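You operate a simulated robot arm through the tools that you are given. There is no shell and no other tool. Be economical: measure what you need, move in short steps, check, and stop when the job is done.

You are at the controls of a simulated robot arm. One attempt, no reset.

Task
Put the grey carton that says "No. 65" from the top of the black cart on the shelf of the blue cart and the grey carton that says "No. 69" on the lower shelf of the grey steering cart. Fetch the orange strip and set it on the shelf under the grey bench. Pull the black cart drawer open. Any order will do. Set down upright: grey carton.

The check looks at the end state, three seconds after you hand in, the way a careful person would. Anything else that was tipped, shoved, dropped, spilled or broken makes it a failure.

Robot
A 7-joint arm with a vacuum gripper on a trunk, on a base that drives. Base frame: it is fixed to the floor where the robot stands at the start and does not move with it; the origin is under the middle of the robot, x ahead of it, y to its left, z up; the surface under the hand at the start is at about z = 88. Units: cm, degrees, N and s.
Its first joint turns from -149.0 to 149.0 degrees. Places, roughly: black cart drawer [60, 20, 80]; lower shelf of the grey steering cart [-230, -40, 20]; orange strip (27x6x5 cm) [-70, -290, 60]; shelf of the blue cart [-130, 110, 20]; shelf under the grey bench [-440, -120, 20]. Payload 1.06 kg.
Tool frame: the origin (TCP) lies in the middle of the cups' lips, and z points out of the cups. The gripper has 1 cup of 2.4 cm across, covering 2.4 by 2.4 cm (tool x, y); the bellows give 0.8 cm. With the vacuum on, a cup seals on a smooth face that it is pressed against (1 to 4 N); it does not hold porous or soft things. The pull reaches 23 N.
Orientation is that of the tool frame in the base frame, as [roll, pitch, yaw] about the fixed x, y, z axes, in that order (R = Rz(yaw) Ry(pitch) Rx(roll)). With the cups facing straight down, the tool's x points along the base's -x, its y along +y and its z along -z.

Tools
- The arm moves only by the tool nudge_tool. Its argument "series" is text: rows parted by semicolons, each of 7 numbers parted by spaces: the shift along the base's x, y, z in cm, then the turn, a rotation vector about the base's x, y, z in degrees, then the vacuum: 1 switches it on, 0 off. In form: x y z ax ay az vac; .... A call has 1 to 10 rows; each row is the pose to reach, as a shift and turn from the pose commanded when the call began. A row lasts 0.2 s, in which the tool goes at most 5 cm and 8.6 degrees; a call with a longer step from one row to the next is refused whole, and so is a gripper value outside its range. A pose out of reach is approached as far as the arm can. The call stops where the force on the tool passes 40 N (or 10 N more than at its start, if that is more) or the arm is blocked; 0.2 s more then pass. The pull builds up within a second once a cup has sealed. Time passes only in rows, and 0.2 s behind the last, so rows that repeat a pose give it time. The reply holds the time, the measured pose of the TCP, the force on the tool along the base axes and the pull of the vacuum, in the units named above and with some noise, with the torque about the TCP (base axes, N m) and any sound that the robot's microphone picked up.
- Cameras (640 x 400 px; columns grow to the right, rows downward): "scene" is now at [2.39, 16.49, 154.39]; the picture's right is [-0.10, -1.00, 0.00], its down [-0.84, 0.08, -0.53] and it looks along [0.53, -0.05, -0.85] (base axes); focal length 281 px, centre (320, 200). "wrist" rides on the gripper at [7.8, 1.9, -9.6] in the tool frame; the picture's right is [-0.24, 0.97, 0.00], its down [-0.71, -0.17, -0.69] and it looks along [-0.67, -0.16, 0.73] (tool axes); focal length 243 px, centre (320, 200). There is no depth. A picture from a camera that has moved, and an enlarged one, comes with that camera's place and axes in the base frame and with its lens.
- snapshot(camera): a new picture of that camera. It takes no simulated time.
- raise_lower(by): slides the trunk up (or, below 0, down) by that many cm; the arm and the scene camera ride with it, the base frame stays. It gives what a move gives, with no picture.
- steer(legs): drives the robot by 1 to 6 legs, each [ahead, turn to the left] in cm and degrees, along the robot's own axes; the way and the turn of a leg run together, so that a leg with both is an arc; at most 150 cm and 180 degrees a leg. The arm and the cameras ride along, it lands a little off, and it stops where it bumps. It gives what a move gives.
- head_to(pan, tilt): turns the head with the scene camera to pan (to the left, within 155 degrees either way) and tilt (down, from -29 to 69), counted from straight ahead of the robot. It gives what a move gives.
- inspect(camera, box): a new picture of the part [left, top, right, bottom] of that camera's present view, enlarged. It takes no simulated time.
- close_job(): hands the job in; it is judged then, once.

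Go step by step. Nothing tells you exact positions but the pictures and the camera data: compare them with the known pose of the tool, close in by small moves and look again before you grip or let go. The budget is 165 turns and 128 pictures, counting those below and the enlarged ones. Unless the task says otherwise, let go and move clear before handing in.

The tools are called after "Request:" as name(argument=value, ...) on one line, values as JSON. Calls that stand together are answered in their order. nudge_tool: Moves the arm, as the interface text tells. Its arguments: {"type":"object","properties":{"series":{"type":"string"}},"required":["series"]} The other tools are called the same way: raise_lower (by) slides the trunk up or down; steer (legs) drives the base; head_to (pan, tilt) turns the head that bears the scene camera; snapshot (camera) takes a picture; inspect (camera, box) takes an enlarged picture of a part of a camera's view; close_job () hands the job in.

At the start:

```text
t: 0.0
position: [66.87, 5.67, 107.48]
tool_rot: [180.0, 0.0, -180.0]
force: [-0.3, -0.6, -0.4]
wrist_torque: [-0.02, 0.04, 0.0]
pull: 0.0
trunk travel left (down, up): [-62.5, 8.5]
robot x, y, heading: [0.2, 0.16, -0.2]
head pan, tilt: [-5.7, 57.9]
```

scene: 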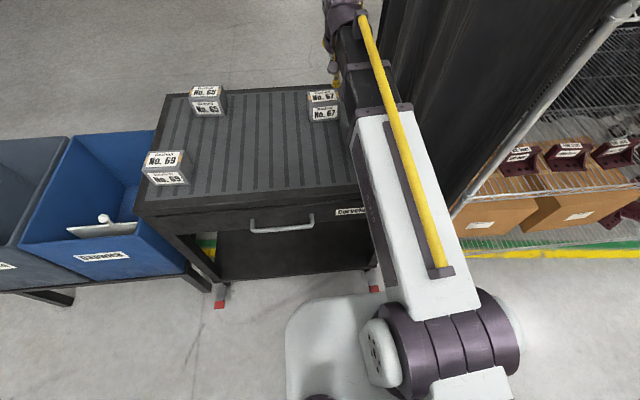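
wrist: 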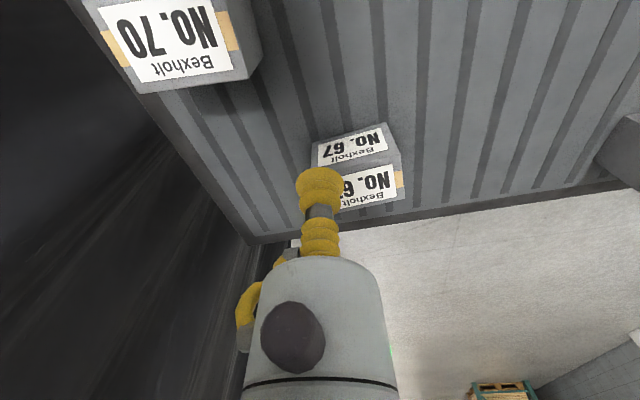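

I see the black cart ahead with four cartons, the drawer handle facing me, and the arm over the top. First I look around to learn where the other carts stand.

Request:
inspect(camera="scene", box=[120, 70, 400, 245])

Request:
head_to(pan=140, tilt=35)

Request:
snapshot(camera="scene")

Request:
head_to(pan=-150, tilt=25)

Request:
snapshot(camera="scene")

Request:
head_to(pan=-95, tilt=25)

Request:
snapshot(camera="scene")

```text
2.29 times, centred on (260, 158) of scene
camera zoom: at [2.39, 16.49, 154.39], right [-0.1, -1.0, 0.0], down [-0.84, 0.08, -0.53], along [0.53, -0.05, -0.85], focal length 642 px, centre (457, 297)
```

zoom: 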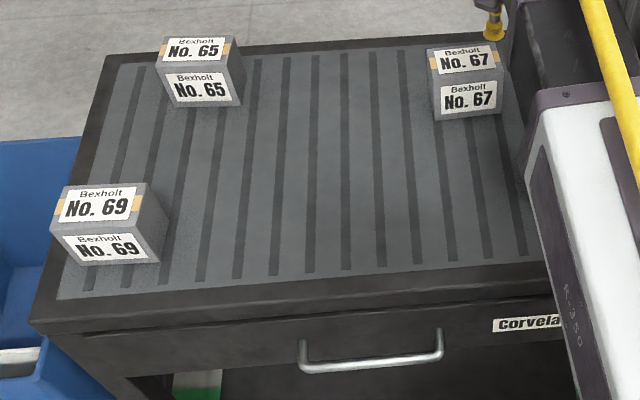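

```text
t: 2.3
position: [66.7, 5.68, 107.58]
tool_rot: [180.0, 0.0, 180.0]
force: [-1.7, 0.0, 0.0]
wrist_torque: [0.03, -0.04, 0.0]
pull: 0.1
trunk travel left (down, up): [-62.5, 8.5]
robot x, y, heading: [-0.16, 0.15, 0.2]
head pan, tilt: [140.0, 35.0]
```

```text
124 pictures are left
camera scene: at [-11.21, 22.83, 157.57], right [0.64, 0.77, 0.0], down [0.44, -0.37, -0.82], along [-0.63, 0.53, -0.57], focal length 281 px, centre (320, 200)
```

scene: 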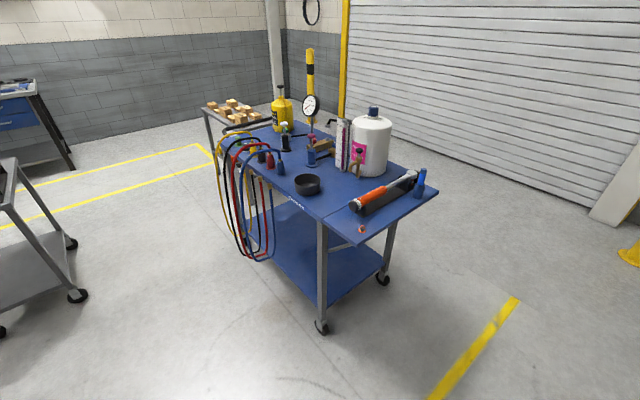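

```text
t: 6.3
position: [66.7, 5.86, 107.51]
tool_rot: [-179.9, 0.0, 180.0]
force: [0.3, -0.3, 0.4]
wrist_torque: [0.03, -0.04, 0.0]
pull: 0.0
trunk travel left (down, up): [-62.5, 8.5]
robot x, y, heading: [0.2, 0.27, 0.0]
head pan, tilt: [-150.0, 25.0]
```

```text
123 pictures are left
camera scene: at [-12.44, 12.56, 159.15], right [-0.5, 0.87, 0.0], down [0.37, 0.21, -0.91], along [-0.78, -0.45, -0.42], focal length 281 px, centre (320, 200)
```

scene: 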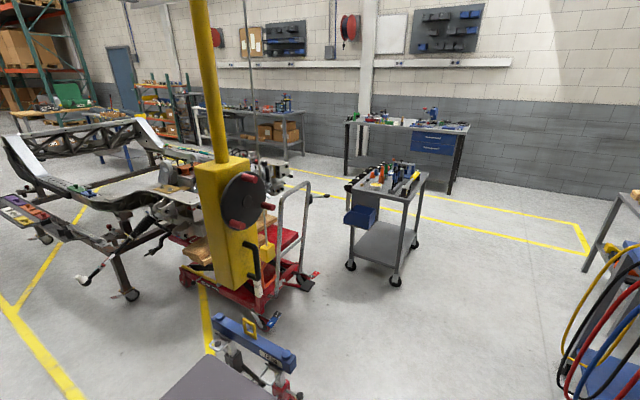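

```text
t: 7.5
position: [66.81, 5.67, 107.48]
tool_rot: [179.9, 0.0, -180.0]
force: [0.6, -0.4, -1.2]
wrist_torque: [0.0, -0.03, 0.0]
pull: 0.1
trunk travel left (down, up): [-62.5, 8.5]
robot x, y, heading: [0.65, 0.2, -0.1]
head pan, tilt: [-95.0, 25.0]
```

```text
122 pictures are left
camera scene: at [-5.28, 7.99, 159.15], right [-1.0, 0.09, 0.0], down [0.04, 0.42, -0.91], along [-0.08, -0.9, -0.42], focal length 281 px, centre (320, 200)
```

scene: 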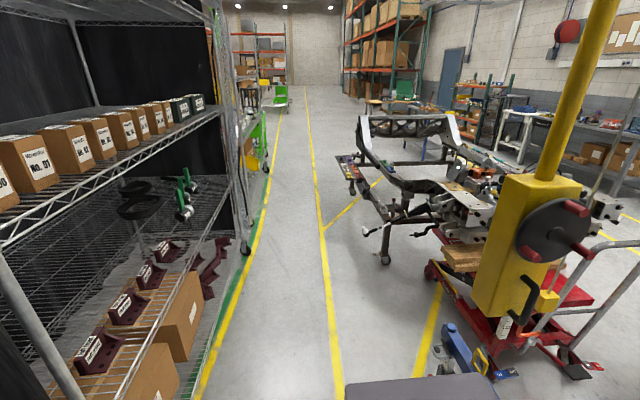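

The surroundings are clear: the blue cart is rear left and the grey steering cart is behind me. I estimate carton 65 at about (84.5, 46.6) with its top at z≈94, so I move above it and look with the wrist camera.

Request:
nudge_tool(series="1.8 4.1 0 0 0 0 0; 3.5 8.2 0 0 0 0 0; 5.3 12.3 0 0 0 0 0; 7 16.4 0 0 0 0 0; 8.8 20.5 0 0 0 0 0; 10.6 24.6 0 0 0 0 0; 12.4 28.7 0 0 0 0 0; 14.2 32.8 0 0 0 0 0; 16 36.9 0 0 0 0 0; 17.7 40.9 0 0 0 0 0")

Request:
head_to(pan=15, tilt=45)

Request:
snapshot(camera="wrist")

Request:
snapshot(camera="scene")

```text
t: 9.7
position: [84.41, 46.58, 107.68]
tool_rot: [-180.0, -0.1, -180.0]
force: [-0.6, 0.1, 0.7]
wrist_torque: [0.01, -0.01, 0.01]
pull: 0.0
trunk travel left (down, up): [-62.5, 8.5]
robot x, y, heading: [-0.19, -0.2, 0.1]
head pan, tilt: [-95.0, 25.0]
```

```text
t: 11.6
position: [84.4, 46.58, 107.82]
tool_rot: [180.0, -0.1, -180.0]
force: [-0.9, 1.1, 0.2]
wrist_torque: [0.01, 0.03, 0.0]
pull: 0.0
trunk travel left (down, up): [-62.5, 8.5]
robot x, y, heading: [-0.01, 0.49, -0.1]
head pan, tilt: [15.0, 45.0]
```

```text
121 pictures are left
camera wrist: at [76.67, 48.33, 117.36], right [0.24, 0.97, 0.0], down [0.71, -0.17, 0.69], along [0.67, -0.16, -0.73], focal length 243 px, centre (320, 200)
```

wrist: 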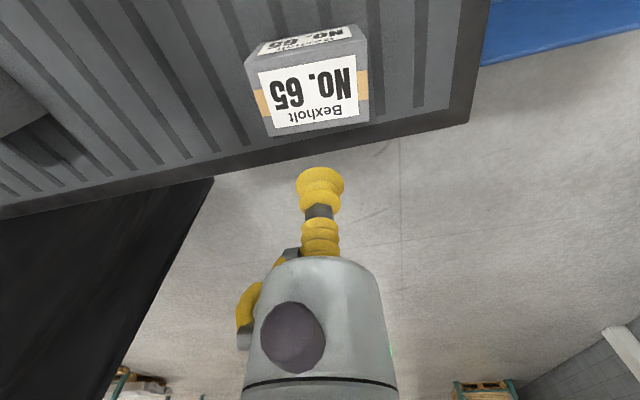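

```text
120 pictures are left
camera scene: at [3.39, 19.28, 156.09], right [0.26, -0.97, 0.0], down [-0.68, -0.18, -0.71], along [0.68, 0.18, -0.71], focal length 281 px, centre (320, 200)
```

scene: 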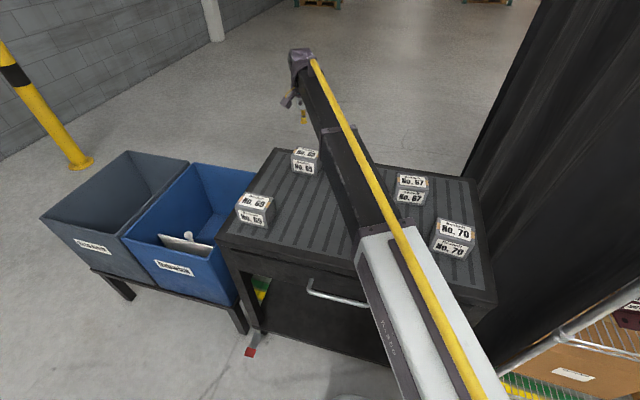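

The wrist view confirms carton 65's top centre at about (85, 46). I descend with the vacuum on until I touch it.

Request:
nudge_tool(series="0.6 -0.6 -4 0 0 0 1; 0.6 -0.6 -8 0 0 0 1; 0.6 -0.6 -11 0 0 0 1; 0.6 -0.6 -12 0 0 0 1; 0.6 -0.6 -12.5 0 0 0 1; 0.6 -0.6 -13 0 0 0 1; 0.6 -0.6 -13 0 0 0 1")

```text
t: 13.2
position: [84.83, 45.96, 94.57]
tool_rot: [179.9, 0.2, -179.9]
force: [7.2, 5.4, 23.2]
wrist_torque: [-0.09, 0.04, 0.03]
pull: 23.2
trunk travel left (down, up): [-62.5, 8.5]
robot x, y, heading: [0.01, 0.12, 0.3]
head pan, tilt: [15.0, 45.0]
```

The cup has sealed with full pull, so I lift and check the weight.

Request:
nudge_tool(series="0 0 1 0 0 0 1; 0 0 3 0 0 0 1; 0 0 6 0 0 0 1; 0 0 10 0 0 0 1; 0 0 13 0 0 0 1; 0 0 13 0 0 0 1")

Request:
snapshot(camera="wrist")

Request:
snapshot(camera="scene")

```text
t: 14.6
position: [85.29, 46.08, 107.53]
tool_rot: [-180.0, 0.0, -180.0]
force: [-0.4, -0.2, -3.2]
wrist_torque: [0.01, -0.08, -0.01]
pull: 22.9
trunk travel left (down, up): [-62.5, 8.5]
robot x, y, heading: [-0.16, 0.03, 0.2]
head pan, tilt: [15.0, 45.0]
```

```text
119 pictures are left
camera wrist: at [77.52, 47.95, 117.18], right [0.24, 0.97, 0.0], down [0.71, -0.17, 0.68], along [0.67, -0.16, -0.73], focal length 243 px, centre (320, 200)
```

wrist: 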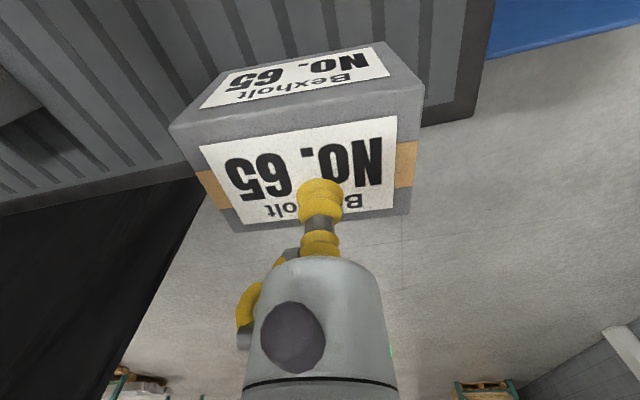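

```text
118 pictures are left
camera scene: at [3.4, 19.29, 156.09], right [0.26, -0.97, 0.0], down [-0.68, -0.18, -0.71], along [0.68, 0.18, -0.71], focal length 281 px, centre (320, 200)
```

scene: 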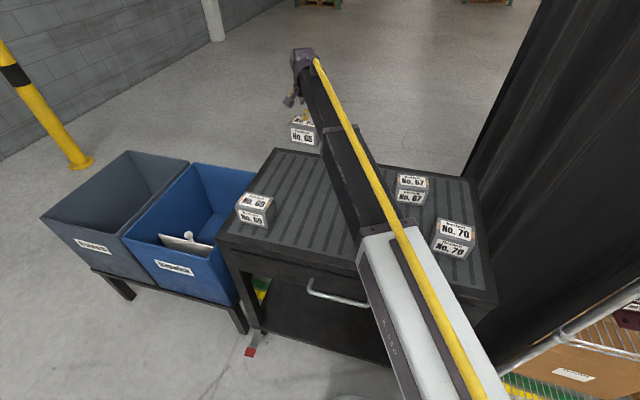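

Carton 65 is held, about 0.3 kg. I retract the arm to my front left (azimuth 45°, radius about 62) before driving round to the near end of the blue cart.

Request:
nudge_tool(series="-4.1 -0.2 3 0 0 0 1; -8.2 -0.4 6 0 0 0 1; -12.7 -0.6 6 0 0 0 1; -17.2 -0.8 6 0 0 0 1; -21.7 -1 6 0 0 0 1; -26.2 -1.2 6 0 0 0 1; -30.7 -1.4 6 0 0 0 1; -35 -1.6 6 0 0 0 1; -38 -1.8 6 0 0 0 1; -41 -2 6 0 0 0 1")

Request:
steer(legs=[[-14, 0], [0, 90]])

Request:
head_to(pan=25, tilt=40)

Request:
snapshot(camera="scene")

```text
refused: row 1 steps farther than a row can; nothing moved
```

```text
t: 19.8
position: [-61.76, 84.2, 107.53]
tool_rot: [-180.0, 0.0, -88.7]
force: [-0.3, 0.6, -3.0]
wrist_torque: [0.07, 0.0, -0.03]
pull: 23.5
trunk travel left (down, up): [-62.5, 8.5]
robot x, y, heading: [-14.0, 0.02, 91.0]
head pan, tilt: [15.0, 45.0]
```

```text
t: 20.5
position: [-61.9, 84.22, 107.39]
tool_rot: [-180.0, -0.1, -88.7]
force: [0.8, -0.7, -2.9]
wrist_torque: [0.02, 0.0, -0.01]
pull: 23.4
trunk travel left (down, up): [-62.5, 8.5]
robot x, y, heading: [-14.6, -0.01, 91.4]
head pan, tilt: [25.0, 40.0]
```

```text
117 pictures are left
camera scene: at [-34.58, 2.94, 156.81], right [0.9, 0.44, 0.0], down [0.28, -0.58, -0.77], along [-0.34, 0.69, -0.64], focal length 281 px, centre (320, 200)
```

scene: 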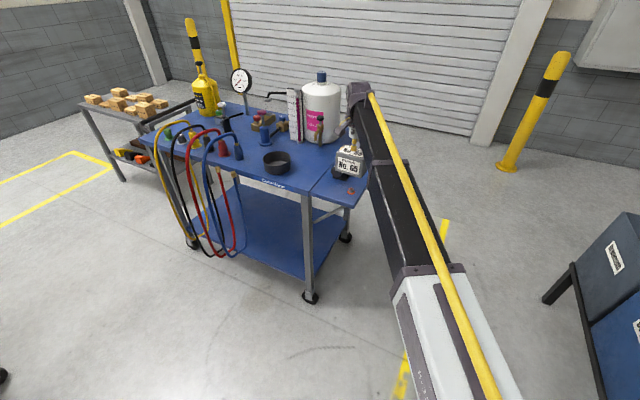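

The retraction was refused because its first step was too long, but the drive still swung through without contact. From here the cart's near side shows an open gap between the front leg (x≈-82) and the hoses (x≈-120), with the shelf at z≈21. I retract the arm first, then drive to face that gap.

Request:
nudge_tool(series="2 -2 3 0 0 0 1; 5 -4 6 0 0 0 1; 9 -6 6 0 0 0 1; 13 -8 6 0 0 0 1; 17 -10 6 0 0 0 1; 21 -12 6 0 0 0 1; 25 -14 6 0 0 0 1; 29 -16 6 0 0 0 1; 33 -18 6 0 0 0 1; 37 -20 6 0 0 0 1")

```text
t: 22.7
position: [-24.94, 64.32, 113.25]
tool_rot: [-179.9, 0.1, -88.8]
force: [0.7, -0.4, -2.8]
wrist_torque: [0.03, 0.01, 0.02]
pull: 23.2
trunk travel left (down, up): [-62.5, 8.5]
robot x, y, heading: [-13.61, -0.15, 91.3]
head pan, tilt: [25.0, 40.0]
```

The arm is retracted in front of me. I drive to stand square to the blue cart's side gap at x≈-99.

Request:
steer(legs=[[0, 89], [85, 0], [0, -90]])

Request:
head_to(pan=20, tilt=45)

Request:
snapshot(camera="scene")

Request:
snapshot(camera="wrist")

```text
t: 34.7
position: [-103.9, 68.49, 113.31]
tool_rot: [180.0, 0.0, -93.4]
force: [-0.4, 0.0, -3.6]
wrist_torque: [0.02, 0.01, -0.01]
pull: 23.0
trunk travel left (down, up): [-62.5, 8.5]
robot x, y, heading: [-98.36, 3.34, 86.4]
head pan, tilt: [25.0, 40.0]
```

```text
t: 35.4
position: [-103.81, 68.55, 113.39]
tool_rot: [-180.0, 0.0, -93.4]
force: [0.5, 0.5, -2.8]
wrist_torque: [0.0, 0.04, -0.02]
pull: 23.2
trunk travel left (down, up): [-62.5, 8.5]
robot x, y, heading: [-98.23, 3.27, 86.5]
head pan, tilt: [20.0, 45.0]
```

```text
116 pictures are left
camera scene: at [-117.71, 7.83, 156.09], right [0.96, 0.29, 0.0], down [0.2, -0.68, -0.71], along [-0.2, 0.68, -0.71], focal length 281 px, centre (320, 200)
```

scene: 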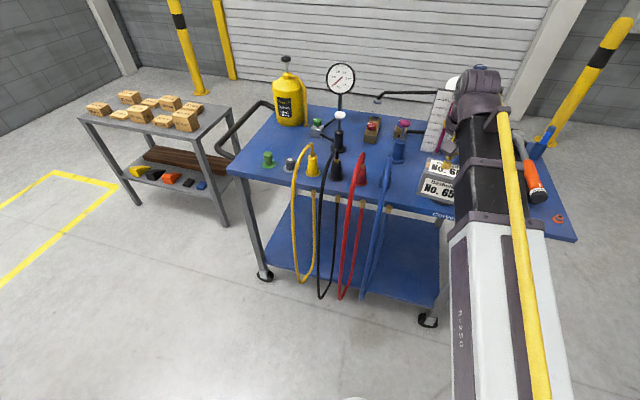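

```text
115 pictures are left
camera wrist: at [-106.09, 60.73, 122.84], right [-0.96, 0.29, 0.0], down [0.21, 0.7, 0.68], along [0.2, 0.65, -0.73], focal length 243 px, centre (320, 200)
```

wrist: 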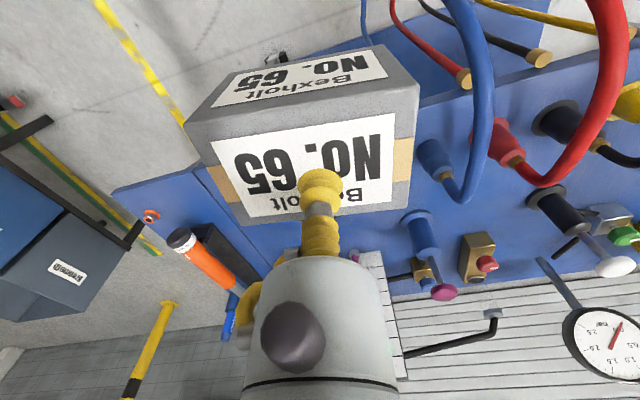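

The gap runs from the leg (x≈-82) to the blue hose (x≈-114), so x≈-97 is its middle. I square up, back a little and centre the tool before lowering.

Request:
steer(legs=[[-5, 0], [0, 3.5]])

Request:
nudge_tool(series="3.5 0 0 0 0 0 1; 7 0 0 0 0 0 1; 10.5 0 0 0 0 0 1; 10.5 0 0 0 0 0 1")

```text
t: 36.8
position: [-108.22, 63.04, 113.32]
tool_rot: [-179.9, 0.0, -89.8]
force: [0.0, 0.8, -3.6]
wrist_torque: [0.04, 0.02, 0.01]
pull: 22.5
trunk travel left (down, up): [-62.5, 8.5]
robot x, y, heading: [-97.92, -1.54, 89.9]
head pan, tilt: [20.0, 45.0]
```

```text
t: 37.8
position: [-97.68, 63.21, 113.26]
tool_rot: [179.9, 0.0, -89.8]
force: [-0.7, -0.1, -2.6]
wrist_torque: [0.06, -0.01, -0.01]
pull: 23.1
trunk travel left (down, up): [-62.5, 8.5]
robot x, y, heading: [-98.15, -1.52, 90.3]
head pan, tilt: [20.0, 45.0]
```

Now I lower the trunk most of the way and look.

Request:
raise_lower(by=-60)

Request:
snapshot(camera="scene")

Request:
snapshot(camera="wrist")

```text
refused: -60 is not a number from -40 to 40
```

```text
114 pictures are left
camera scene: at [-118.2, 1.73, 156.1], right [0.94, 0.34, 0.0], down [0.24, -0.66, -0.71], along [-0.24, 0.66, -0.71], focal length 281 px, centre (320, 200)
```

scene: 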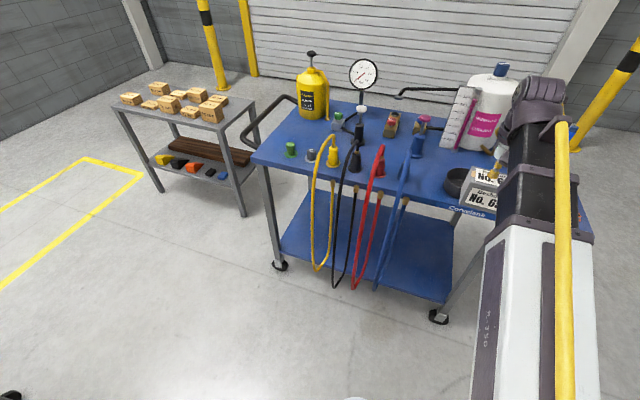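

```text
113 pictures are left
camera wrist: at [-99.44, 55.29, 122.87], right [-0.97, 0.23, 0.0], down [0.17, 0.71, 0.68], along [0.16, 0.67, -0.73], focal length 243 px, centre (320, 200)
```

wrist: 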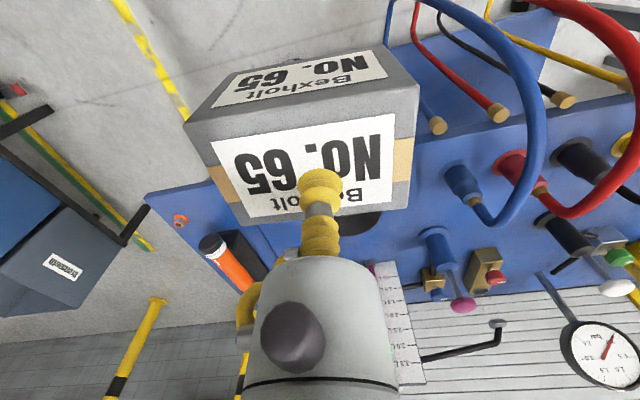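

The limit is 40 cm per move, so I lower in two steps.

Request:
raise_lower(by=-35)

Request:
raise_lower(by=-26)

Request:
snapshot(camera="scene")

Request:
snapshot(camera="wrist")

```text
t: 41.2
position: [-97.69, 63.11, 78.22]
tool_rot: [-179.9, 0.0, -89.8]
force: [-0.2, 0.2, -3.3]
wrist_torque: [0.02, 0.02, -0.04]
pull: 22.9
trunk travel left (down, up): [-27.5, 43.5]
robot x, y, heading: [-98.29, -1.44, 90.3]
head pan, tilt: [20.0, 45.0]
```

```text
t: 43.9
position: [-97.76, 63.14, 52.28]
tool_rot: [-180.0, 0.0, -89.8]
force: [-0.3, -0.2, -3.0]
wrist_torque: [0.01, -0.03, 0.0]
pull: 22.7
trunk travel left (down, up): [-1.5, 69.5]
robot x, y, heading: [-98.45, -1.52, 90.3]
head pan, tilt: [20.0, 45.0]
```

```text
112 pictures are left
camera scene: at [-118.23, 1.72, 95.1], right [0.94, 0.34, 0.0], down [0.24, -0.66, -0.71], along [-0.24, 0.66, -0.71], focal length 281 px, centre (320, 200)
```

scene: 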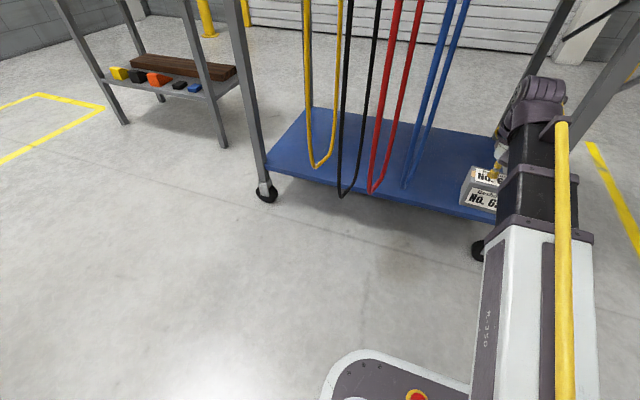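

```text
111 pictures are left
camera wrist: at [-99.48, 55.28, 61.88], right [-0.97, 0.23, 0.0], down [0.17, 0.71, 0.68], along [0.16, 0.67, -0.73], focal length 243 px, centre (320, 200)
```

wrist: 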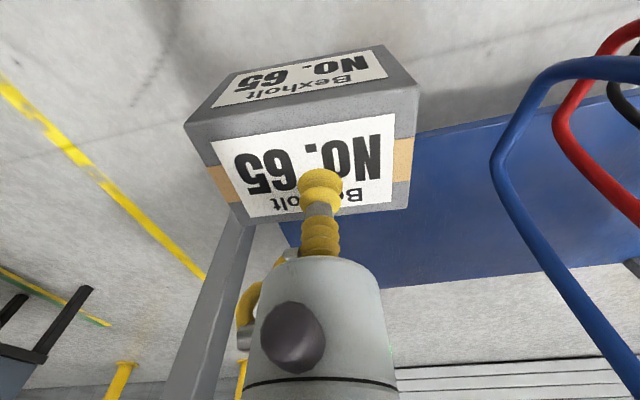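

The shelf edge is at y≈80 and my path is clear at x≈-98. I lower the tool a bit, then extend under the table.

Request:
nudge_tool(series="0 0 -4 0 0 0 1; 0 0 -8 0 0 0 1; 0 0 -12 0 0 0 1; 0 0 -14 0 0 0 1; 0 4 -14 0 0 0 1; 0 8 -14 0 0 0 1; 0 12 -14 0 0 0 1; 0 16 -14 0 0 0 1; 0 20 -14 0 0 0 1; 0 24 -14 0 0 0 1")

Request:
snapshot(camera="scene")

Request:
snapshot(camera="wrist")

```text
t: 46.0
position: [-97.85, 87.22, 38.05]
tool_rot: [-180.0, 0.0, -89.7]
force: [0.9, 0.6, -3.6]
wrist_torque: [0.03, -0.02, 0.04]
pull: 22.6
trunk travel left (down, up): [-1.5, 69.5]
robot x, y, heading: [-98.47, -2.03, 90.5]
head pan, tilt: [20.0, 45.0]
```

```text
110 pictures are left
camera scene: at [-118.23, 1.72, 95.09], right [0.94, 0.34, 0.0], down [0.24, -0.66, -0.71], along [-0.24, 0.66, -0.71], focal length 281 px, centre (320, 200)
```

scene: 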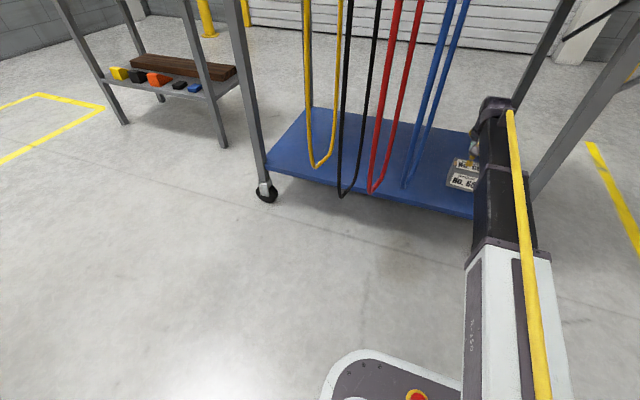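

```text
109 pictures are left
camera wrist: at [-99.53, 79.41, 47.68], right [-0.97, 0.23, 0.0], down [0.17, 0.71, 0.69], along [0.16, 0.67, -0.73], focal length 243 px, centre (320, 200)
```

wrist: 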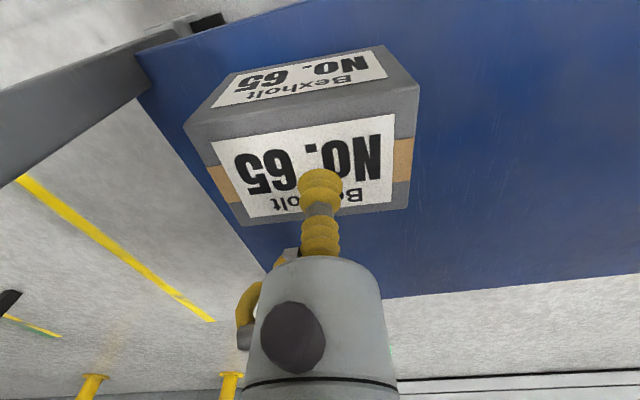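

There is plenty of clearance. I drive 9 cm ahead so the carton stands well inside the shelf, then look.

Request:
steer(legs=[[9, 0]])

Request:
nudge_tool(series="0 0 -4 0 0 0 1; 0 0 -7 0 0 0 1; 0 0 -8 0 0 0 1; 0 0 -8 0 0 0 1")

Request:
inspect(camera="scene", box=[380, 100, 620, 250])

```text
t: 47.1
position: [-97.72, 96.26, 38.01]
tool_rot: [-180.0, 0.0, -89.9]
force: [0.0, -0.7, -2.2]
wrist_torque: [0.0, 0.01, 0.0]
pull: 23.0
trunk travel left (down, up): [-1.5, 69.5]
robot x, y, heading: [-98.32, 7.92, 90.1]
head pan, tilt: [20.0, 45.0]
```

```text
t: 48.1
position: [-97.86, 96.25, 30.12]
tool_rot: [180.0, 0.0, -89.9]
force: [0.4, 0.7, 1.0]
wrist_torque: [-0.02, -0.06, 0.02]
pull: 23.2
trunk travel left (down, up): [-1.5, 69.5]
robot x, y, heading: [-98.46, 7.83, 90.0]
head pan, tilt: [20.0, 45.0]
```

```text
2.67 times, centred on (500, 175) of scene
camera zoom: at [-118.25, 10.75, 95.1], right [0.94, 0.34, 0.0], down [0.24, -0.66, -0.71], along [-0.24, 0.66, -0.71], focal length 749 px, centre (-160, 267)
```

zoom: 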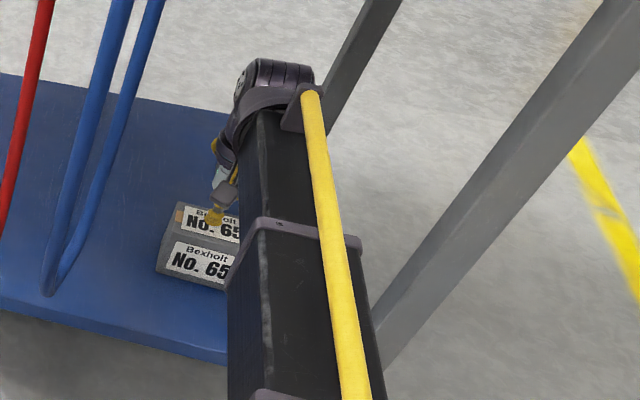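

The vertical force rose to about +1 N, so it may be just touching. I lower in small steps.

Request:
nudge_tool(series="0 0 -0.3 0 0 0 1; 0 0 -0.3 0 0 0 1")

```text
t: 48.8
position: [-97.85, 96.31, 29.92]
tool_rot: [-180.0, 0.2, -89.8]
force: [-4.0, 5.1, 16.1]
wrist_torque: [-0.06, -0.03, -0.12]
pull: 23.3
trunk travel left (down, up): [-1.5, 69.5]
robot x, y, heading: [-98.2, 7.48, 90.2]
head pan, tilt: [20.0, 45.0]
```

It is firmly on the shelf. I release, wait, and rise straight up.

Request:
nudge_tool(series="0 0 0.2 0 0 0 0; 0 0 0.2 0 0 0 0; 0 0 0.2 0 0 0 0; 0 0 0.2 0 0 0 0; 0 0 0.2 0 0 0 0; 0 0 1 0 0 0 0; 0 0 3 0 0 0 0; 0 0 7 0 0 0 0; 0 0 9 0 0 0 0")

Request:
snapshot(camera="wrist")

```text
t: 50.8
position: [-97.77, 96.34, 38.9]
tool_rot: [-180.0, 0.0, -89.9]
force: [-0.2, -0.2, 0.3]
wrist_torque: [-0.04, -0.01, -0.01]
pull: 0.0
trunk travel left (down, up): [-1.5, 69.5]
robot x, y, heading: [-98.07, 7.5, 90.1]
head pan, tilt: [20.0, 45.0]
```

```text
107 pictures are left
camera wrist: at [-99.5, 88.51, 48.43], right [-0.97, 0.23, 0.0], down [0.17, 0.71, 0.68], along [0.16, 0.67, -0.73], focal length 243 px, centre (320, 200)
```

wrist: 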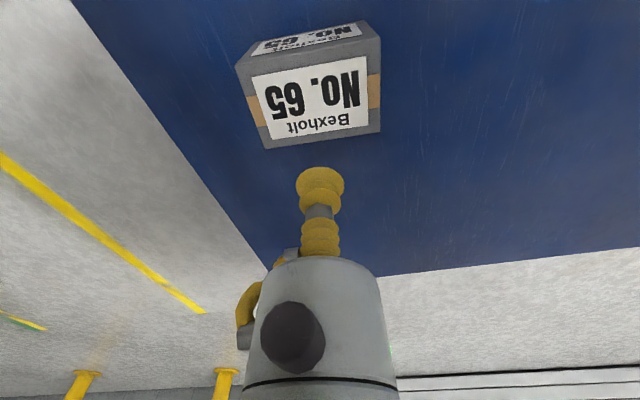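

Carton 65 stands upright on the blue cart's shelf. I back out the way I came and raise the trunk.

Request:
steer(legs=[[-10, 0]])

Request:
nudge_tool(series="0 -4.5 0 0 0 0 0; 0 -9 0 0 0 0 0; 0 -13.5 0 0 0 0 0; 0 -18 0 0 0 0 0; 0 -22.5 0 0 0 0 0; 0 -25 0 0 0 0 0; 0 -25 4 0 0 0 0; 0 -25 8 0 0 0 0; 0 -25 11 0 0 0 0")

Request:
raise_lower(by=40)

Request:
raise_lower(by=21)

```text
t: 51.9
position: [-97.63, 86.28, 38.7]
tool_rot: [180.0, 0.0, -90.0]
force: [0.9, -0.3, 0.0]
wrist_torque: [0.01, 0.03, 0.02]
pull: 0.0
trunk travel left (down, up): [-1.5, 69.5]
robot x, y, heading: [-98.44, -2.75, 90.4]
head pan, tilt: [20.0, 45.0]
```

```text
t: 53.9
position: [-97.35, 61.14, 49.66]
tool_rot: [179.9, 0.1, -89.9]
force: [-0.1, 0.5, 0.6]
wrist_torque: [-0.01, 0.01, 0.0]
pull: 0.1
trunk travel left (down, up): [-1.5, 69.5]
robot x, y, heading: [-98.25, -2.5, 90.1]
head pan, tilt: [20.0, 45.0]
```

```text
t: 57.7
position: [-97.31, 61.28, 89.7]
tool_rot: [-180.0, 0.1, -89.9]
force: [0.8, -1.3, -0.1]
wrist_torque: [-0.01, -0.01, 0.0]
pull: 0.1
trunk travel left (down, up): [-41.5, 29.5]
robot x, y, heading: [-98.8, -3.13, 90.3]
head pan, tilt: [20.0, 45.0]
```

```text
t: 60.0
position: [-97.38, 61.22, 110.58]
tool_rot: [180.0, 0.0, -89.9]
force: [0.3, -0.4, -0.6]
wrist_torque: [-0.01, 0.01, 0.03]
pull: 0.1
trunk travel left (down, up): [-62.5, 8.5]
robot x, y, heading: [-98.28, -2.75, 90.0]
head pan, tilt: [20.0, 45.0]
```

I go back to the black cart: drive to about (-25, 35) facing it, then study the drawer front and handle.

Request:
steer(legs=[[0, -64], [84, 0], [0, -26]])

Request:
head_to(pan=0, tilt=45)

Request:
snapshot(camera="scene")

```text
t: 68.4
position: [38.42, 34.77, 110.57]
tool_rot: [180.0, 0.0, -178.8]
force: [0.3, -0.1, 0.5]
wrist_torque: [-0.01, -0.01, 0.02]
pull: 0.0
trunk travel left (down, up): [-62.5, 8.5]
robot x, y, heading: [-25.48, 34.65, 1.1]
head pan, tilt: [20.0, 45.0]
```

```text
t: 69.3
position: [38.44, 34.75, 110.7]
tool_rot: [-180.0, -0.1, -178.7]
force: [-0.3, 0.4, 0.1]
wrist_torque: [0.0, 0.0, -0.02]
pull: 0.1
trunk travel left (down, up): [-62.5, 8.5]
robot x, y, heading: [-25.15, 34.43, 1.4]
head pan, tilt: [0.0, 45.0]
```

```text
106 pictures are left
camera scene: at [-22.14, 51.77, 156.09], right [0.02, -1.0, 0.0], down [-0.71, -0.02, -0.71], along [0.71, 0.02, -0.71], focal length 281 px, centre (320, 200)
```

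scene: 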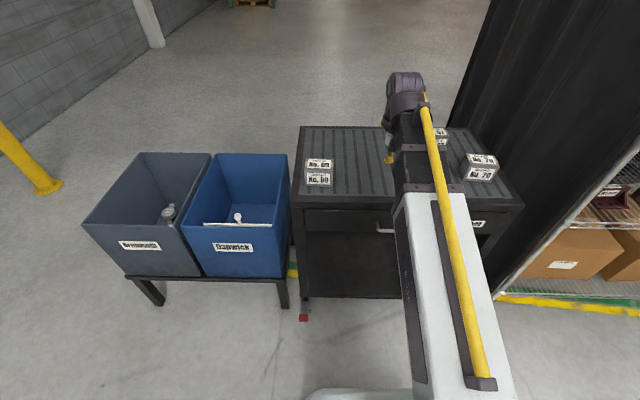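

The arm hides the handle. I swing it left and look closely at the drawer front.

Request:
nudge_tool(series="0 4.5 0 0 0 0 0; 0 9 0 0 0 0 0; 0 13.5 0 0 0 0 0; 0 18 0 0 0 0 0; 0 22.5 0 0 0 0 0; 0 27 0 0 0 0 0; 0 31.5 0 0 0 0 0; 0 36 0 0 0 0 0")

Request:
inspect(camera="scene", box=[290, 120, 530, 270])

```text
t: 71.1
position: [38.68, 70.98, 111.02]
tool_rot: [-180.0, 0.0, -178.6]
force: [0.0, 0.0, 0.0]
wrist_torque: [-0.01, 0.02, 0.02]
pull: 0.1
trunk travel left (down, up): [-62.5, 8.5]
robot x, y, heading: [-25.43, 34.42, 1.5]
head pan, tilt: [0.0, 45.0]
```

```text
2.67 times, centred on (410, 195) of scene
camera zoom: at [-22.13, 51.79, 156.09], right [0.02, -1.0, 0.0], down [-0.71, -0.02, -0.71], along [0.71, 0.02, -0.71], focal length 749 px, centre (80, 213)
```

zoom: 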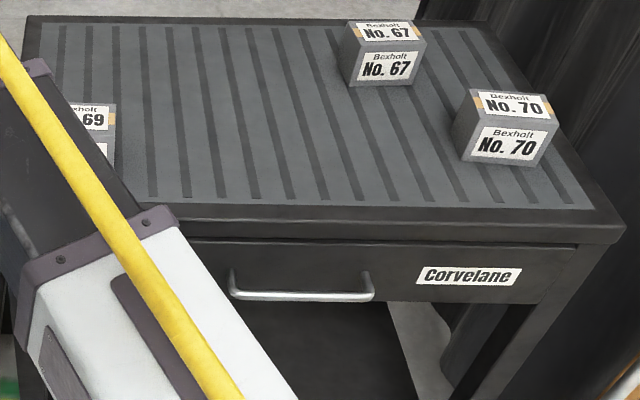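

The drawer face is at x≈45 and z 71–84, with the handle at y 15–33 and z≈78. I plan to suck onto the face just below the handle (y≈24, z≈74.5) with the tool horizontal. I back up 20 cm for room, then turn the tool.

Request:
steer(legs=[[-20, 0]])

Request:
nudge_tool(series="1 -4.8 0 0 -8.5 0 0; 2 -9.6 0 0 -17 0 0; 3 -14.4 0 0 -25.5 0 0; 4 -19 0 0 -34 0 0; 5 -23.8 0 0 -42.5 0 0; 6 -28.6 0 0 -51 0 0; 7 -33.4 0 0 -59.5 0 0; 8 -38 0 0 -68 0 0; 8 -42.5 0 0 -76.5 0 0; 8 -47 0 0 -85 0 0")

```text
t: 72.7
position: [18.65, 70.6, 111.1]
tool_rot: [-180.0, 0.0, -178.6]
force: [-0.3, 0.8, -0.7]
wrist_torque: [0.03, 0.01, -0.03]
pull: 0.1
trunk travel left (down, up): [-62.5, 8.5]
robot x, y, heading: [-45.04, 34.24, 1.3]
head pan, tilt: [0.0, 45.0]
```

```text
t: 74.9
position: [26.36, 23.22, 110.88]
tool_rot: [-148.5, 83.3, -148.7]
force: [-0.5, 1.1, 1.0]
wrist_torque: [0.01, 0.13, -0.06]
pull: 0.0
trunk travel left (down, up): [-62.5, 8.5]
robot x, y, heading: [-45.29, 34.12, 1.2]
head pan, tilt: [0.0, 45.0]
```

The tool turned well. I finish the turn and lower the trunk so the cup comes to z≈75 in front of the cart.

Request:
nudge_tool(series="0 0 0 0 -5 0 0; 0 0 0 0 -5 0 0; 0 0 0 0 -5 0 0")

Request:
raise_lower(by=-36.2)

Request:
snapshot(camera="wrist")

Request:
snapshot(camera="scene")

```text
t: 75.7
position: [26.43, 23.48, 111.04]
tool_rot: [-89.8, 88.7, -89.7]
force: [0.5, 0.8, 0.1]
wrist_torque: [0.0, 0.02, 0.04]
pull: 0.2
trunk travel left (down, up): [-62.5, 8.5]
robot x, y, heading: [-45.5, 33.95, 1.3]
head pan, tilt: [0.0, 45.0]
```

```text
t: 79.2
position: [26.44, 23.41, 74.86]
tool_rot: [-90.1, 88.7, -90.1]
force: [-0.4, -1.1, -0.1]
wrist_torque: [0.01, -0.03, 0.01]
pull: 0.1
trunk travel left (down, up): [-26.3, 44.7]
robot x, y, heading: [-45.29, 34.09, 1.1]
head pan, tilt: [0.0, 45.0]
```

```text
104 pictures are left
camera wrist: at [16.98, 25.19, 67.1], right [0.0, 0.98, 0.21], down [-0.69, -0.15, 0.71], along [0.73, -0.15, 0.67], focal length 243 px, centre (320, 200)
```

wrist: 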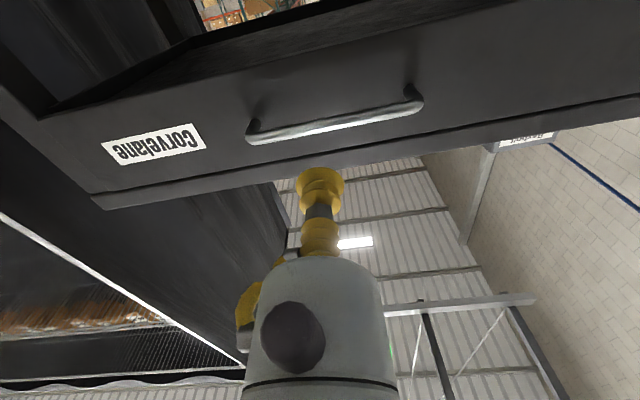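

```text
103 pictures are left
camera scene: at [-42.19, 51.3, 119.9], right [0.02, -1.0, 0.0], down [-0.71, -0.02, -0.71], along [0.71, 0.02, -0.71], focal length 281 px, centre (320, 200)
```

scene: 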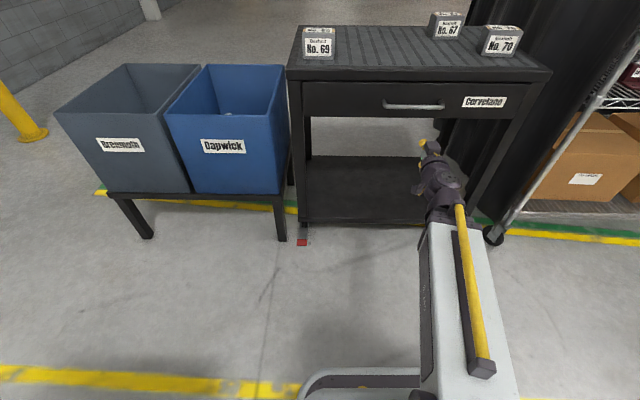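

Both views agree: face at x≈45, z 72.5–84, with the cup aimed between the handle and the lower edge. I advance gently with the vacuum on.

Request:
nudge_tool(series="4.5 0.2 0.2 0 0 0 1; 9 0.2 0.2 0 0 0 1; 13 0.2 0.2 0 0 0 1; 15.5 0.2 0.2 0 0 0 1; 16.5 0.2 0.2 0 0 0 1; 17 0.2 0.2 0 0 0 1")

Request:
inspect(camera="scene", box=[340, 60, 500, 160])

```text
t: 80.6
position: [43.34, 23.89, 75.16]
tool_rot: [-90.2, 88.7, -90.1]
force: [0.1, -0.2, 0.8]
wrist_torque: [-0.01, -0.01, -0.01]
pull: 0.2
trunk travel left (down, up): [-26.3, 44.7]
robot x, y, heading: [-45.11, 34.14, 1.2]
head pan, tilt: [0.0, 45.0]
```

```text
4.00 times, centred on (420, 110) of scene
camera zoom: at [-42.19, 51.3, 119.89], right [0.02, -1.0, 0.0], down [-0.71, -0.02, -0.71], along [0.71, 0.02, -0.71], focal length 1124 px, centre (-80, 560)
```

zoom: 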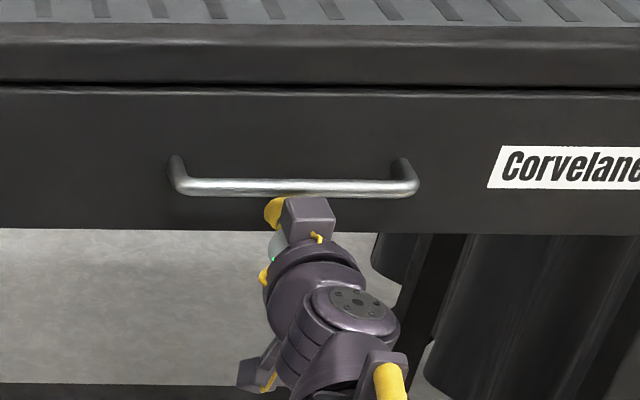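

Not touching yet. I advance in half-centimetre steps.

Request:
nudge_tool(series="0.5 0 0 0 0 0 1; 1 0 0 0 0 0 1; 1.3 0 0 0 0 0 1; 1.3 0 0 0 0 0 1; 1.3 0 0 0 0 0 1")

```text
t: 81.8
position: [44.7, 23.84, 74.99]
tool_rot: [-90.8, 88.7, -90.8]
force: [-9.5, 2.1, -6.4]
wrist_torque: [0.04, -0.03, 0.0]
pull: 22.5
trunk travel left (down, up): [-26.3, 44.7]
robot x, y, heading: [-45.59, 34.15, 1.2]
head pan, tilt: [0.0, 45.0]
```

Sealed at x≈44.7. I pull back slowly.

Request:
nudge_tool(series="-0.5 0 0 0 0 0 1; -1 0 0 0 0 0 1; -1.5 0 0 0 0 0 1; -2 0 0 0 0 0 1; -2.5 0 0 0 0 0 1; -3 0 0 0 0 0 1; -3.5 0 0 0 0 0 1; -4 0 0 0 0 0 1")

Request:
snapshot(camera="scene")

```text
t: 83.6
position: [40.98, 23.8, 75.12]
tool_rot: [-90.7, 88.8, -90.6]
force: [0.5, 5.2, -3.2]
wrist_torque: [0.06, -0.04, -0.01]
pull: 23.0
trunk travel left (down, up): [-26.3, 44.7]
robot x, y, heading: [-45.67, 33.79, 1.1]
head pan, tilt: [0.0, 45.0]
```

```text
101 pictures are left
camera scene: at [-42.16, 51.33, 119.89], right [0.02, -1.0, 0.0], down [-0.71, -0.02, -0.71], along [0.71, 0.02, -0.71], focal length 281 px, centre (320, 200)
```

scene: 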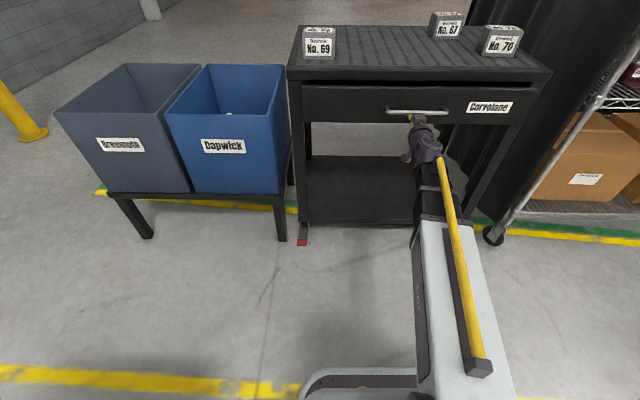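

The drawer is coming out. I keep pulling with the same gentle pace.

Request:
nudge_tool(series="-1 0 0 0 0 0 1; -2 0 0 0 0 0 1; -3 0 0 0 0 0 1; -4 0 0 0 0 0 1; -5 0 0 0 0 0 1; -6 0 0 0 0 0 1; -7 0 0 0 0 0 1; -8 0 0 0 0 0 1; -9 0 0 0 0 0 1; -10 0 0 0 0 0 1")

Request:
nudge_tool(series="-1 0 0 0 0 0 1; -2 0 0 0 0 0 1; -3 0 0 0 0 0 1; -4 0 0 0 0 0 1; -5 0 0 0 0 0 1; -6 0 0 0 0 0 1; -7 0 0 0 0 0 1; -8 0 0 0 0 0 1; -8.5 0 0 0 0 0 1")

Request:
snapshot(camera="scene")

```text
t: 85.8
position: [30.61, 23.72, 75.22]
tool_rot: [-89.5, 88.6, -89.5]
force: [-0.9, 3.7, 4.5]
wrist_torque: [-0.06, 0.01, 0.0]
pull: 23.1
trunk travel left (down, up): [-26.3, 44.7]
robot x, y, heading: [-45.61, 34.3, 1.4]
head pan, tilt: [0.0, 45.0]
```

```text
t: 87.8
position: [26.3, 23.1, 75.19]
tool_rot: [-87.1, 88.6, -87.1]
force: [-0.2, 8.1, 5.6]
wrist_torque: [-0.02, -0.04, -0.01]
pull: 23.0
out of reach, approached as far as the arm can: row 5, 6, 7, 8, 9
trunk travel left (down, up): [-26.3, 44.7]
robot x, y, heading: [-45.24, 34.08, 1.4]
head pan, tilt: [0.0, 45.0]
```

```text
100 pictures are left
camera scene: at [-42.24, 51.38, 119.91], right [0.02, -1.0, 0.0], down [-0.71, -0.02, -0.71], along [0.71, 0.02, -0.71], focal length 281 px, centre (320, 200)
```

scene: 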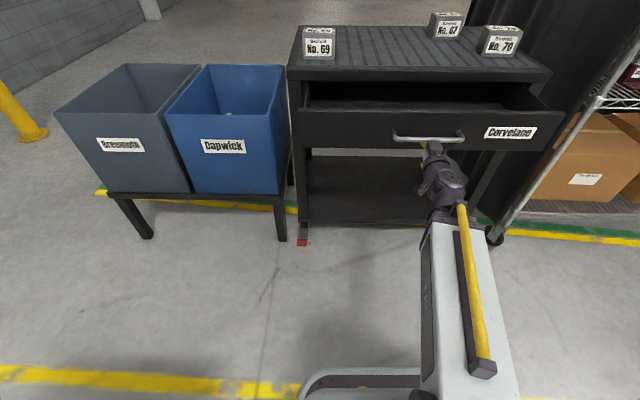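

It is open 18.5 cm and the arm is at its inner limit. I back the base a little to open it further.

Request:
steer(legs=[[-4, 0]])

Request:
steer(legs=[[-4, 0]])

Request:
snapshot(camera="scene")

```text
t: 88.7
position: [22.33, 22.94, 75.06]
tool_rot: [-89.7, 88.6, -89.7]
force: [1.1, 1.2, 2.7]
wrist_torque: [-0.17, -0.01, -0.02]
pull: 22.9
trunk travel left (down, up): [-26.3, 44.7]
robot x, y, heading: [-49.45, 33.57, 1.0]
head pan, tilt: [0.0, 45.0]
```

```text
t: 89.5
position: [18.26, 22.91, 74.86]
tool_rot: [-90.0, 88.6, -90.0]
force: [1.2, 6.6, -1.4]
wrist_torque: [0.11, 0.03, 0.03]
pull: 23.1
trunk travel left (down, up): [-26.3, 44.7]
robot x, y, heading: [-53.72, 34.08, 1.1]
head pan, tilt: [0.0, 45.0]
```

```text
99 pictures are left
camera scene: at [-50.22, 51.16, 119.89], right [0.02, -1.0, 0.0], down [-0.71, -0.02, -0.71], along [0.71, 0.02, -0.71], focal length 281 px, centre (320, 200)
```

scene: 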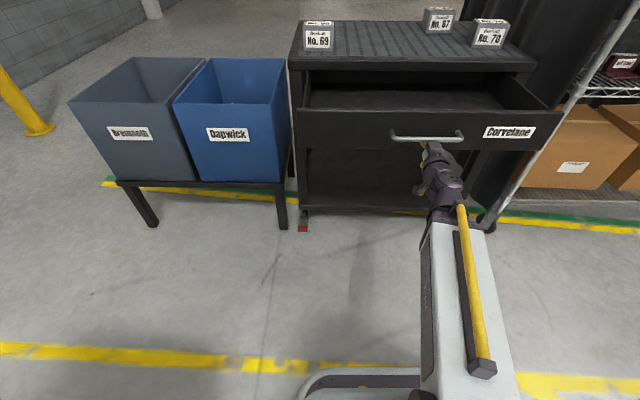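

The drawer is open about 26 cm. I release, wait for the pull to vanish, then back away.

Request:
nudge_tool(series="0 0 0 0 0 0 0; 0 0 0 0 0 0 0; 0 0 0 0 0 0 0; 0 0 0 0 0 0 0; 0 0 0 0 0 0 0; 0 0 0 0 0 0 0")

Request:
steer(legs=[[-10, 0]])

Request:
raise_lower(by=36)

Request:
snapshot(camera="scene")

```text
t: 90.9
position: [18.39, 22.78, 74.83]
tool_rot: [-89.7, 88.6, -89.7]
force: [-0.8, 0.2, 0.7]
wrist_torque: [0.01, -0.01, 0.03]
pull: 0.1
trunk travel left (down, up): [-26.3, 44.7]
robot x, y, heading: [-53.4, 33.73, 0.9]
head pan, tilt: [0.0, 45.0]
```

```text
t: 92.1
position: [8.32, 22.69, 75.08]
tool_rot: [-89.7, 88.6, -89.8]
force: [-0.6, -0.6, -0.1]
wrist_torque: [-0.03, 0.04, -0.01]
pull: 0.0
trunk travel left (down, up): [-26.3, 44.7]
robot x, y, heading: [-63.26, 33.82, 1.5]
head pan, tilt: [0.0, 45.0]
```

```text
t: 95.6
position: [8.31, 22.43, 111.01]
tool_rot: [-89.8, 88.6, -89.8]
force: [0.1, 0.1, -0.3]
wrist_torque: [0.0, 0.01, 0.0]
pull: 0.2
trunk travel left (down, up): [-62.3, 8.7]
robot x, y, heading: [-63.66, 33.38, 0.9]
head pan, tilt: [0.0, 45.0]
```

```text
98 pictures are left
camera scene: at [-60.14, 50.91, 155.89], right [0.02, -1.0, 0.0], down [-0.71, -0.02, -0.71], along [0.71, 0.02, -0.71], focal length 281 px, centre (320, 200)
```

scene: 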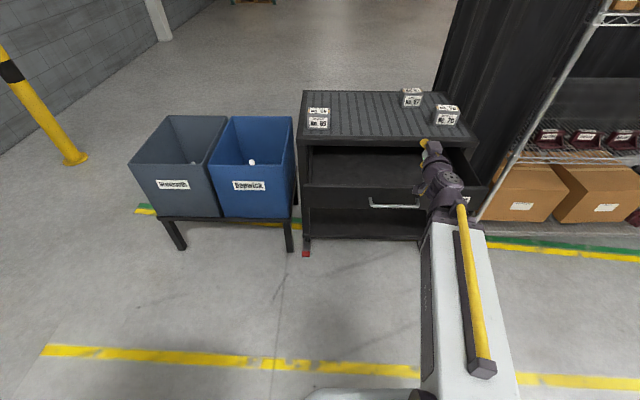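

The drawer stays open and nothing else moved. I turn the tool back to point down.

Request:
nudge_tool(series="1 0 0 0 8.5 0 0; 2 0 0 0 17 0 0; 3 0 0 0 25.5 0 0; 3 0 0 0 34 0 0; 3 0 0 0 42.5 0 0; 3 0 0 0 51 0 0; 3 0 0 0 59.5 0 0; 3 0 0 0 68 0 0; 3 0 0 0 76.5 0 0; 3 0 0 0 85 0 0")

Request:
nudge_tool(series="0 3 0 0 5 0 0; 0 7 0 0 5 0 0; 0 11 0 0 5 0 0; 0 15 0 0 5 0 0; 0 19 0 0 5 0 0; 0 23 0 0 5 0 0; 0 27 0 0 5 0 0; 0 30 0 0 5 0 0")

Request:
steer(legs=[[36, 0]])

Request:
snapshot(camera="wrist")

```text
t: 97.8
position: [11.26, 22.7, 110.94]
tool_rot: [-179.8, 4.9, -178.8]
force: [0.1, 0.5, 0.2]
wrist_torque: [0.04, 0.01, -0.04]
pull: 0.0
trunk travel left (down, up): [-62.3, 8.7]
robot x, y, heading: [-63.54, 33.84, 1.3]
head pan, tilt: [0.0, 45.0]
```

```text
t: 99.6
position: [11.31, 52.9, 110.9]
tool_rot: [179.9, -0.1, -178.6]
force: [0.5, 0.3, -0.7]
wrist_torque: [-0.03, 0.03, 0.01]
pull: 0.0
trunk travel left (down, up): [-62.3, 8.7]
robot x, y, heading: [-63.42, 33.68, 1.2]
head pan, tilt: [0.0, 45.0]
```

```text
t: 101.9
position: [47.75, 53.96, 110.96]
tool_rot: [-180.0, 0.0, -178.5]
force: [-0.6, 0.3, 0.5]
wrist_torque: [-0.04, 0.02, -0.02]
pull: 0.0
trunk travel left (down, up): [-62.3, 8.7]
robot x, y, heading: [-26.91, 34.63, 1.0]
head pan, tilt: [0.0, 45.0]
```

```text
97 pictures are left
camera wrist: at [39.88, 55.57, 120.47], right [0.21, 0.98, 0.0], down [0.71, -0.15, 0.69], along [0.67, -0.14, -0.73], focal length 243 px, centre (320, 200)
```

wrist: 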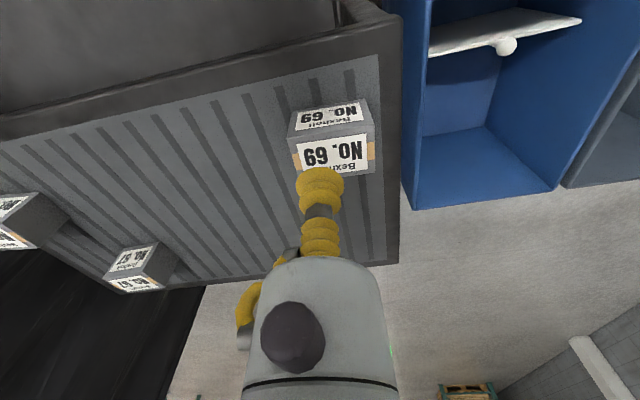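

Carton 69's top centre is at about (56.9, 54.0), so I move over it and descend.

Request:
nudge_tool(series="4.5 0 0 0 0 0 0; 9.1 0 -1 0 0 0 0; 9.1 0 -5 0 0 0 1; 9.1 0 -9 0 0 0 1; 9.1 0 -12 0 0 0 1; 9.1 0 -14 0 0 0 1")

Request:
snapshot(camera="wrist")

```text
t: 103.3
position: [56.68, 54.08, 96.71]
tool_rot: [179.9, 0.0, -178.5]
force: [-0.3, 0.1, 0.5]
wrist_torque: [0.03, 0.0, -0.02]
pull: 0.1
trunk travel left (down, up): [-62.3, 8.7]
robot x, y, heading: [-27.14, 34.41, 1.5]
head pan, tilt: [0.0, 45.0]
```

```text
96 pictures are left
camera wrist: at [48.89, 55.76, 106.28], right [0.21, 0.98, 0.0], down [0.71, -0.15, 0.69], along [0.67, -0.14, -0.73], focal length 243 px, centre (320, 200)
```

wrist: 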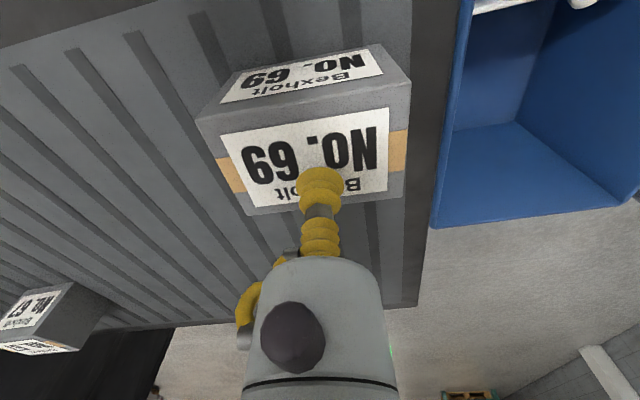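

Well centred. I close the last two centimetres in small steps.

Request:
nudge_tool(series="0 0 -1 0 0 0 1; 0 0 -1.7 0 0 0 1; 0 0 -2.1 0 0 0 1; 0 0 -2.3 0 0 0 1; 0 0 -2.3 0 0 0 1; 0 0 -2.3 0 0 0 1")

```text
t: 104.7
position: [56.59, 53.9, 94.59]
tool_rot: [180.0, 0.2, -178.4]
force: [3.7, 6.2, 17.7]
wrist_torque: [-0.05, 0.0, 0.01]
pull: 22.5
trunk travel left (down, up): [-62.3, 8.7]
robot x, y, heading: [-27.18, 34.87, 1.6]
head pan, tilt: [0.0, 45.0]
```

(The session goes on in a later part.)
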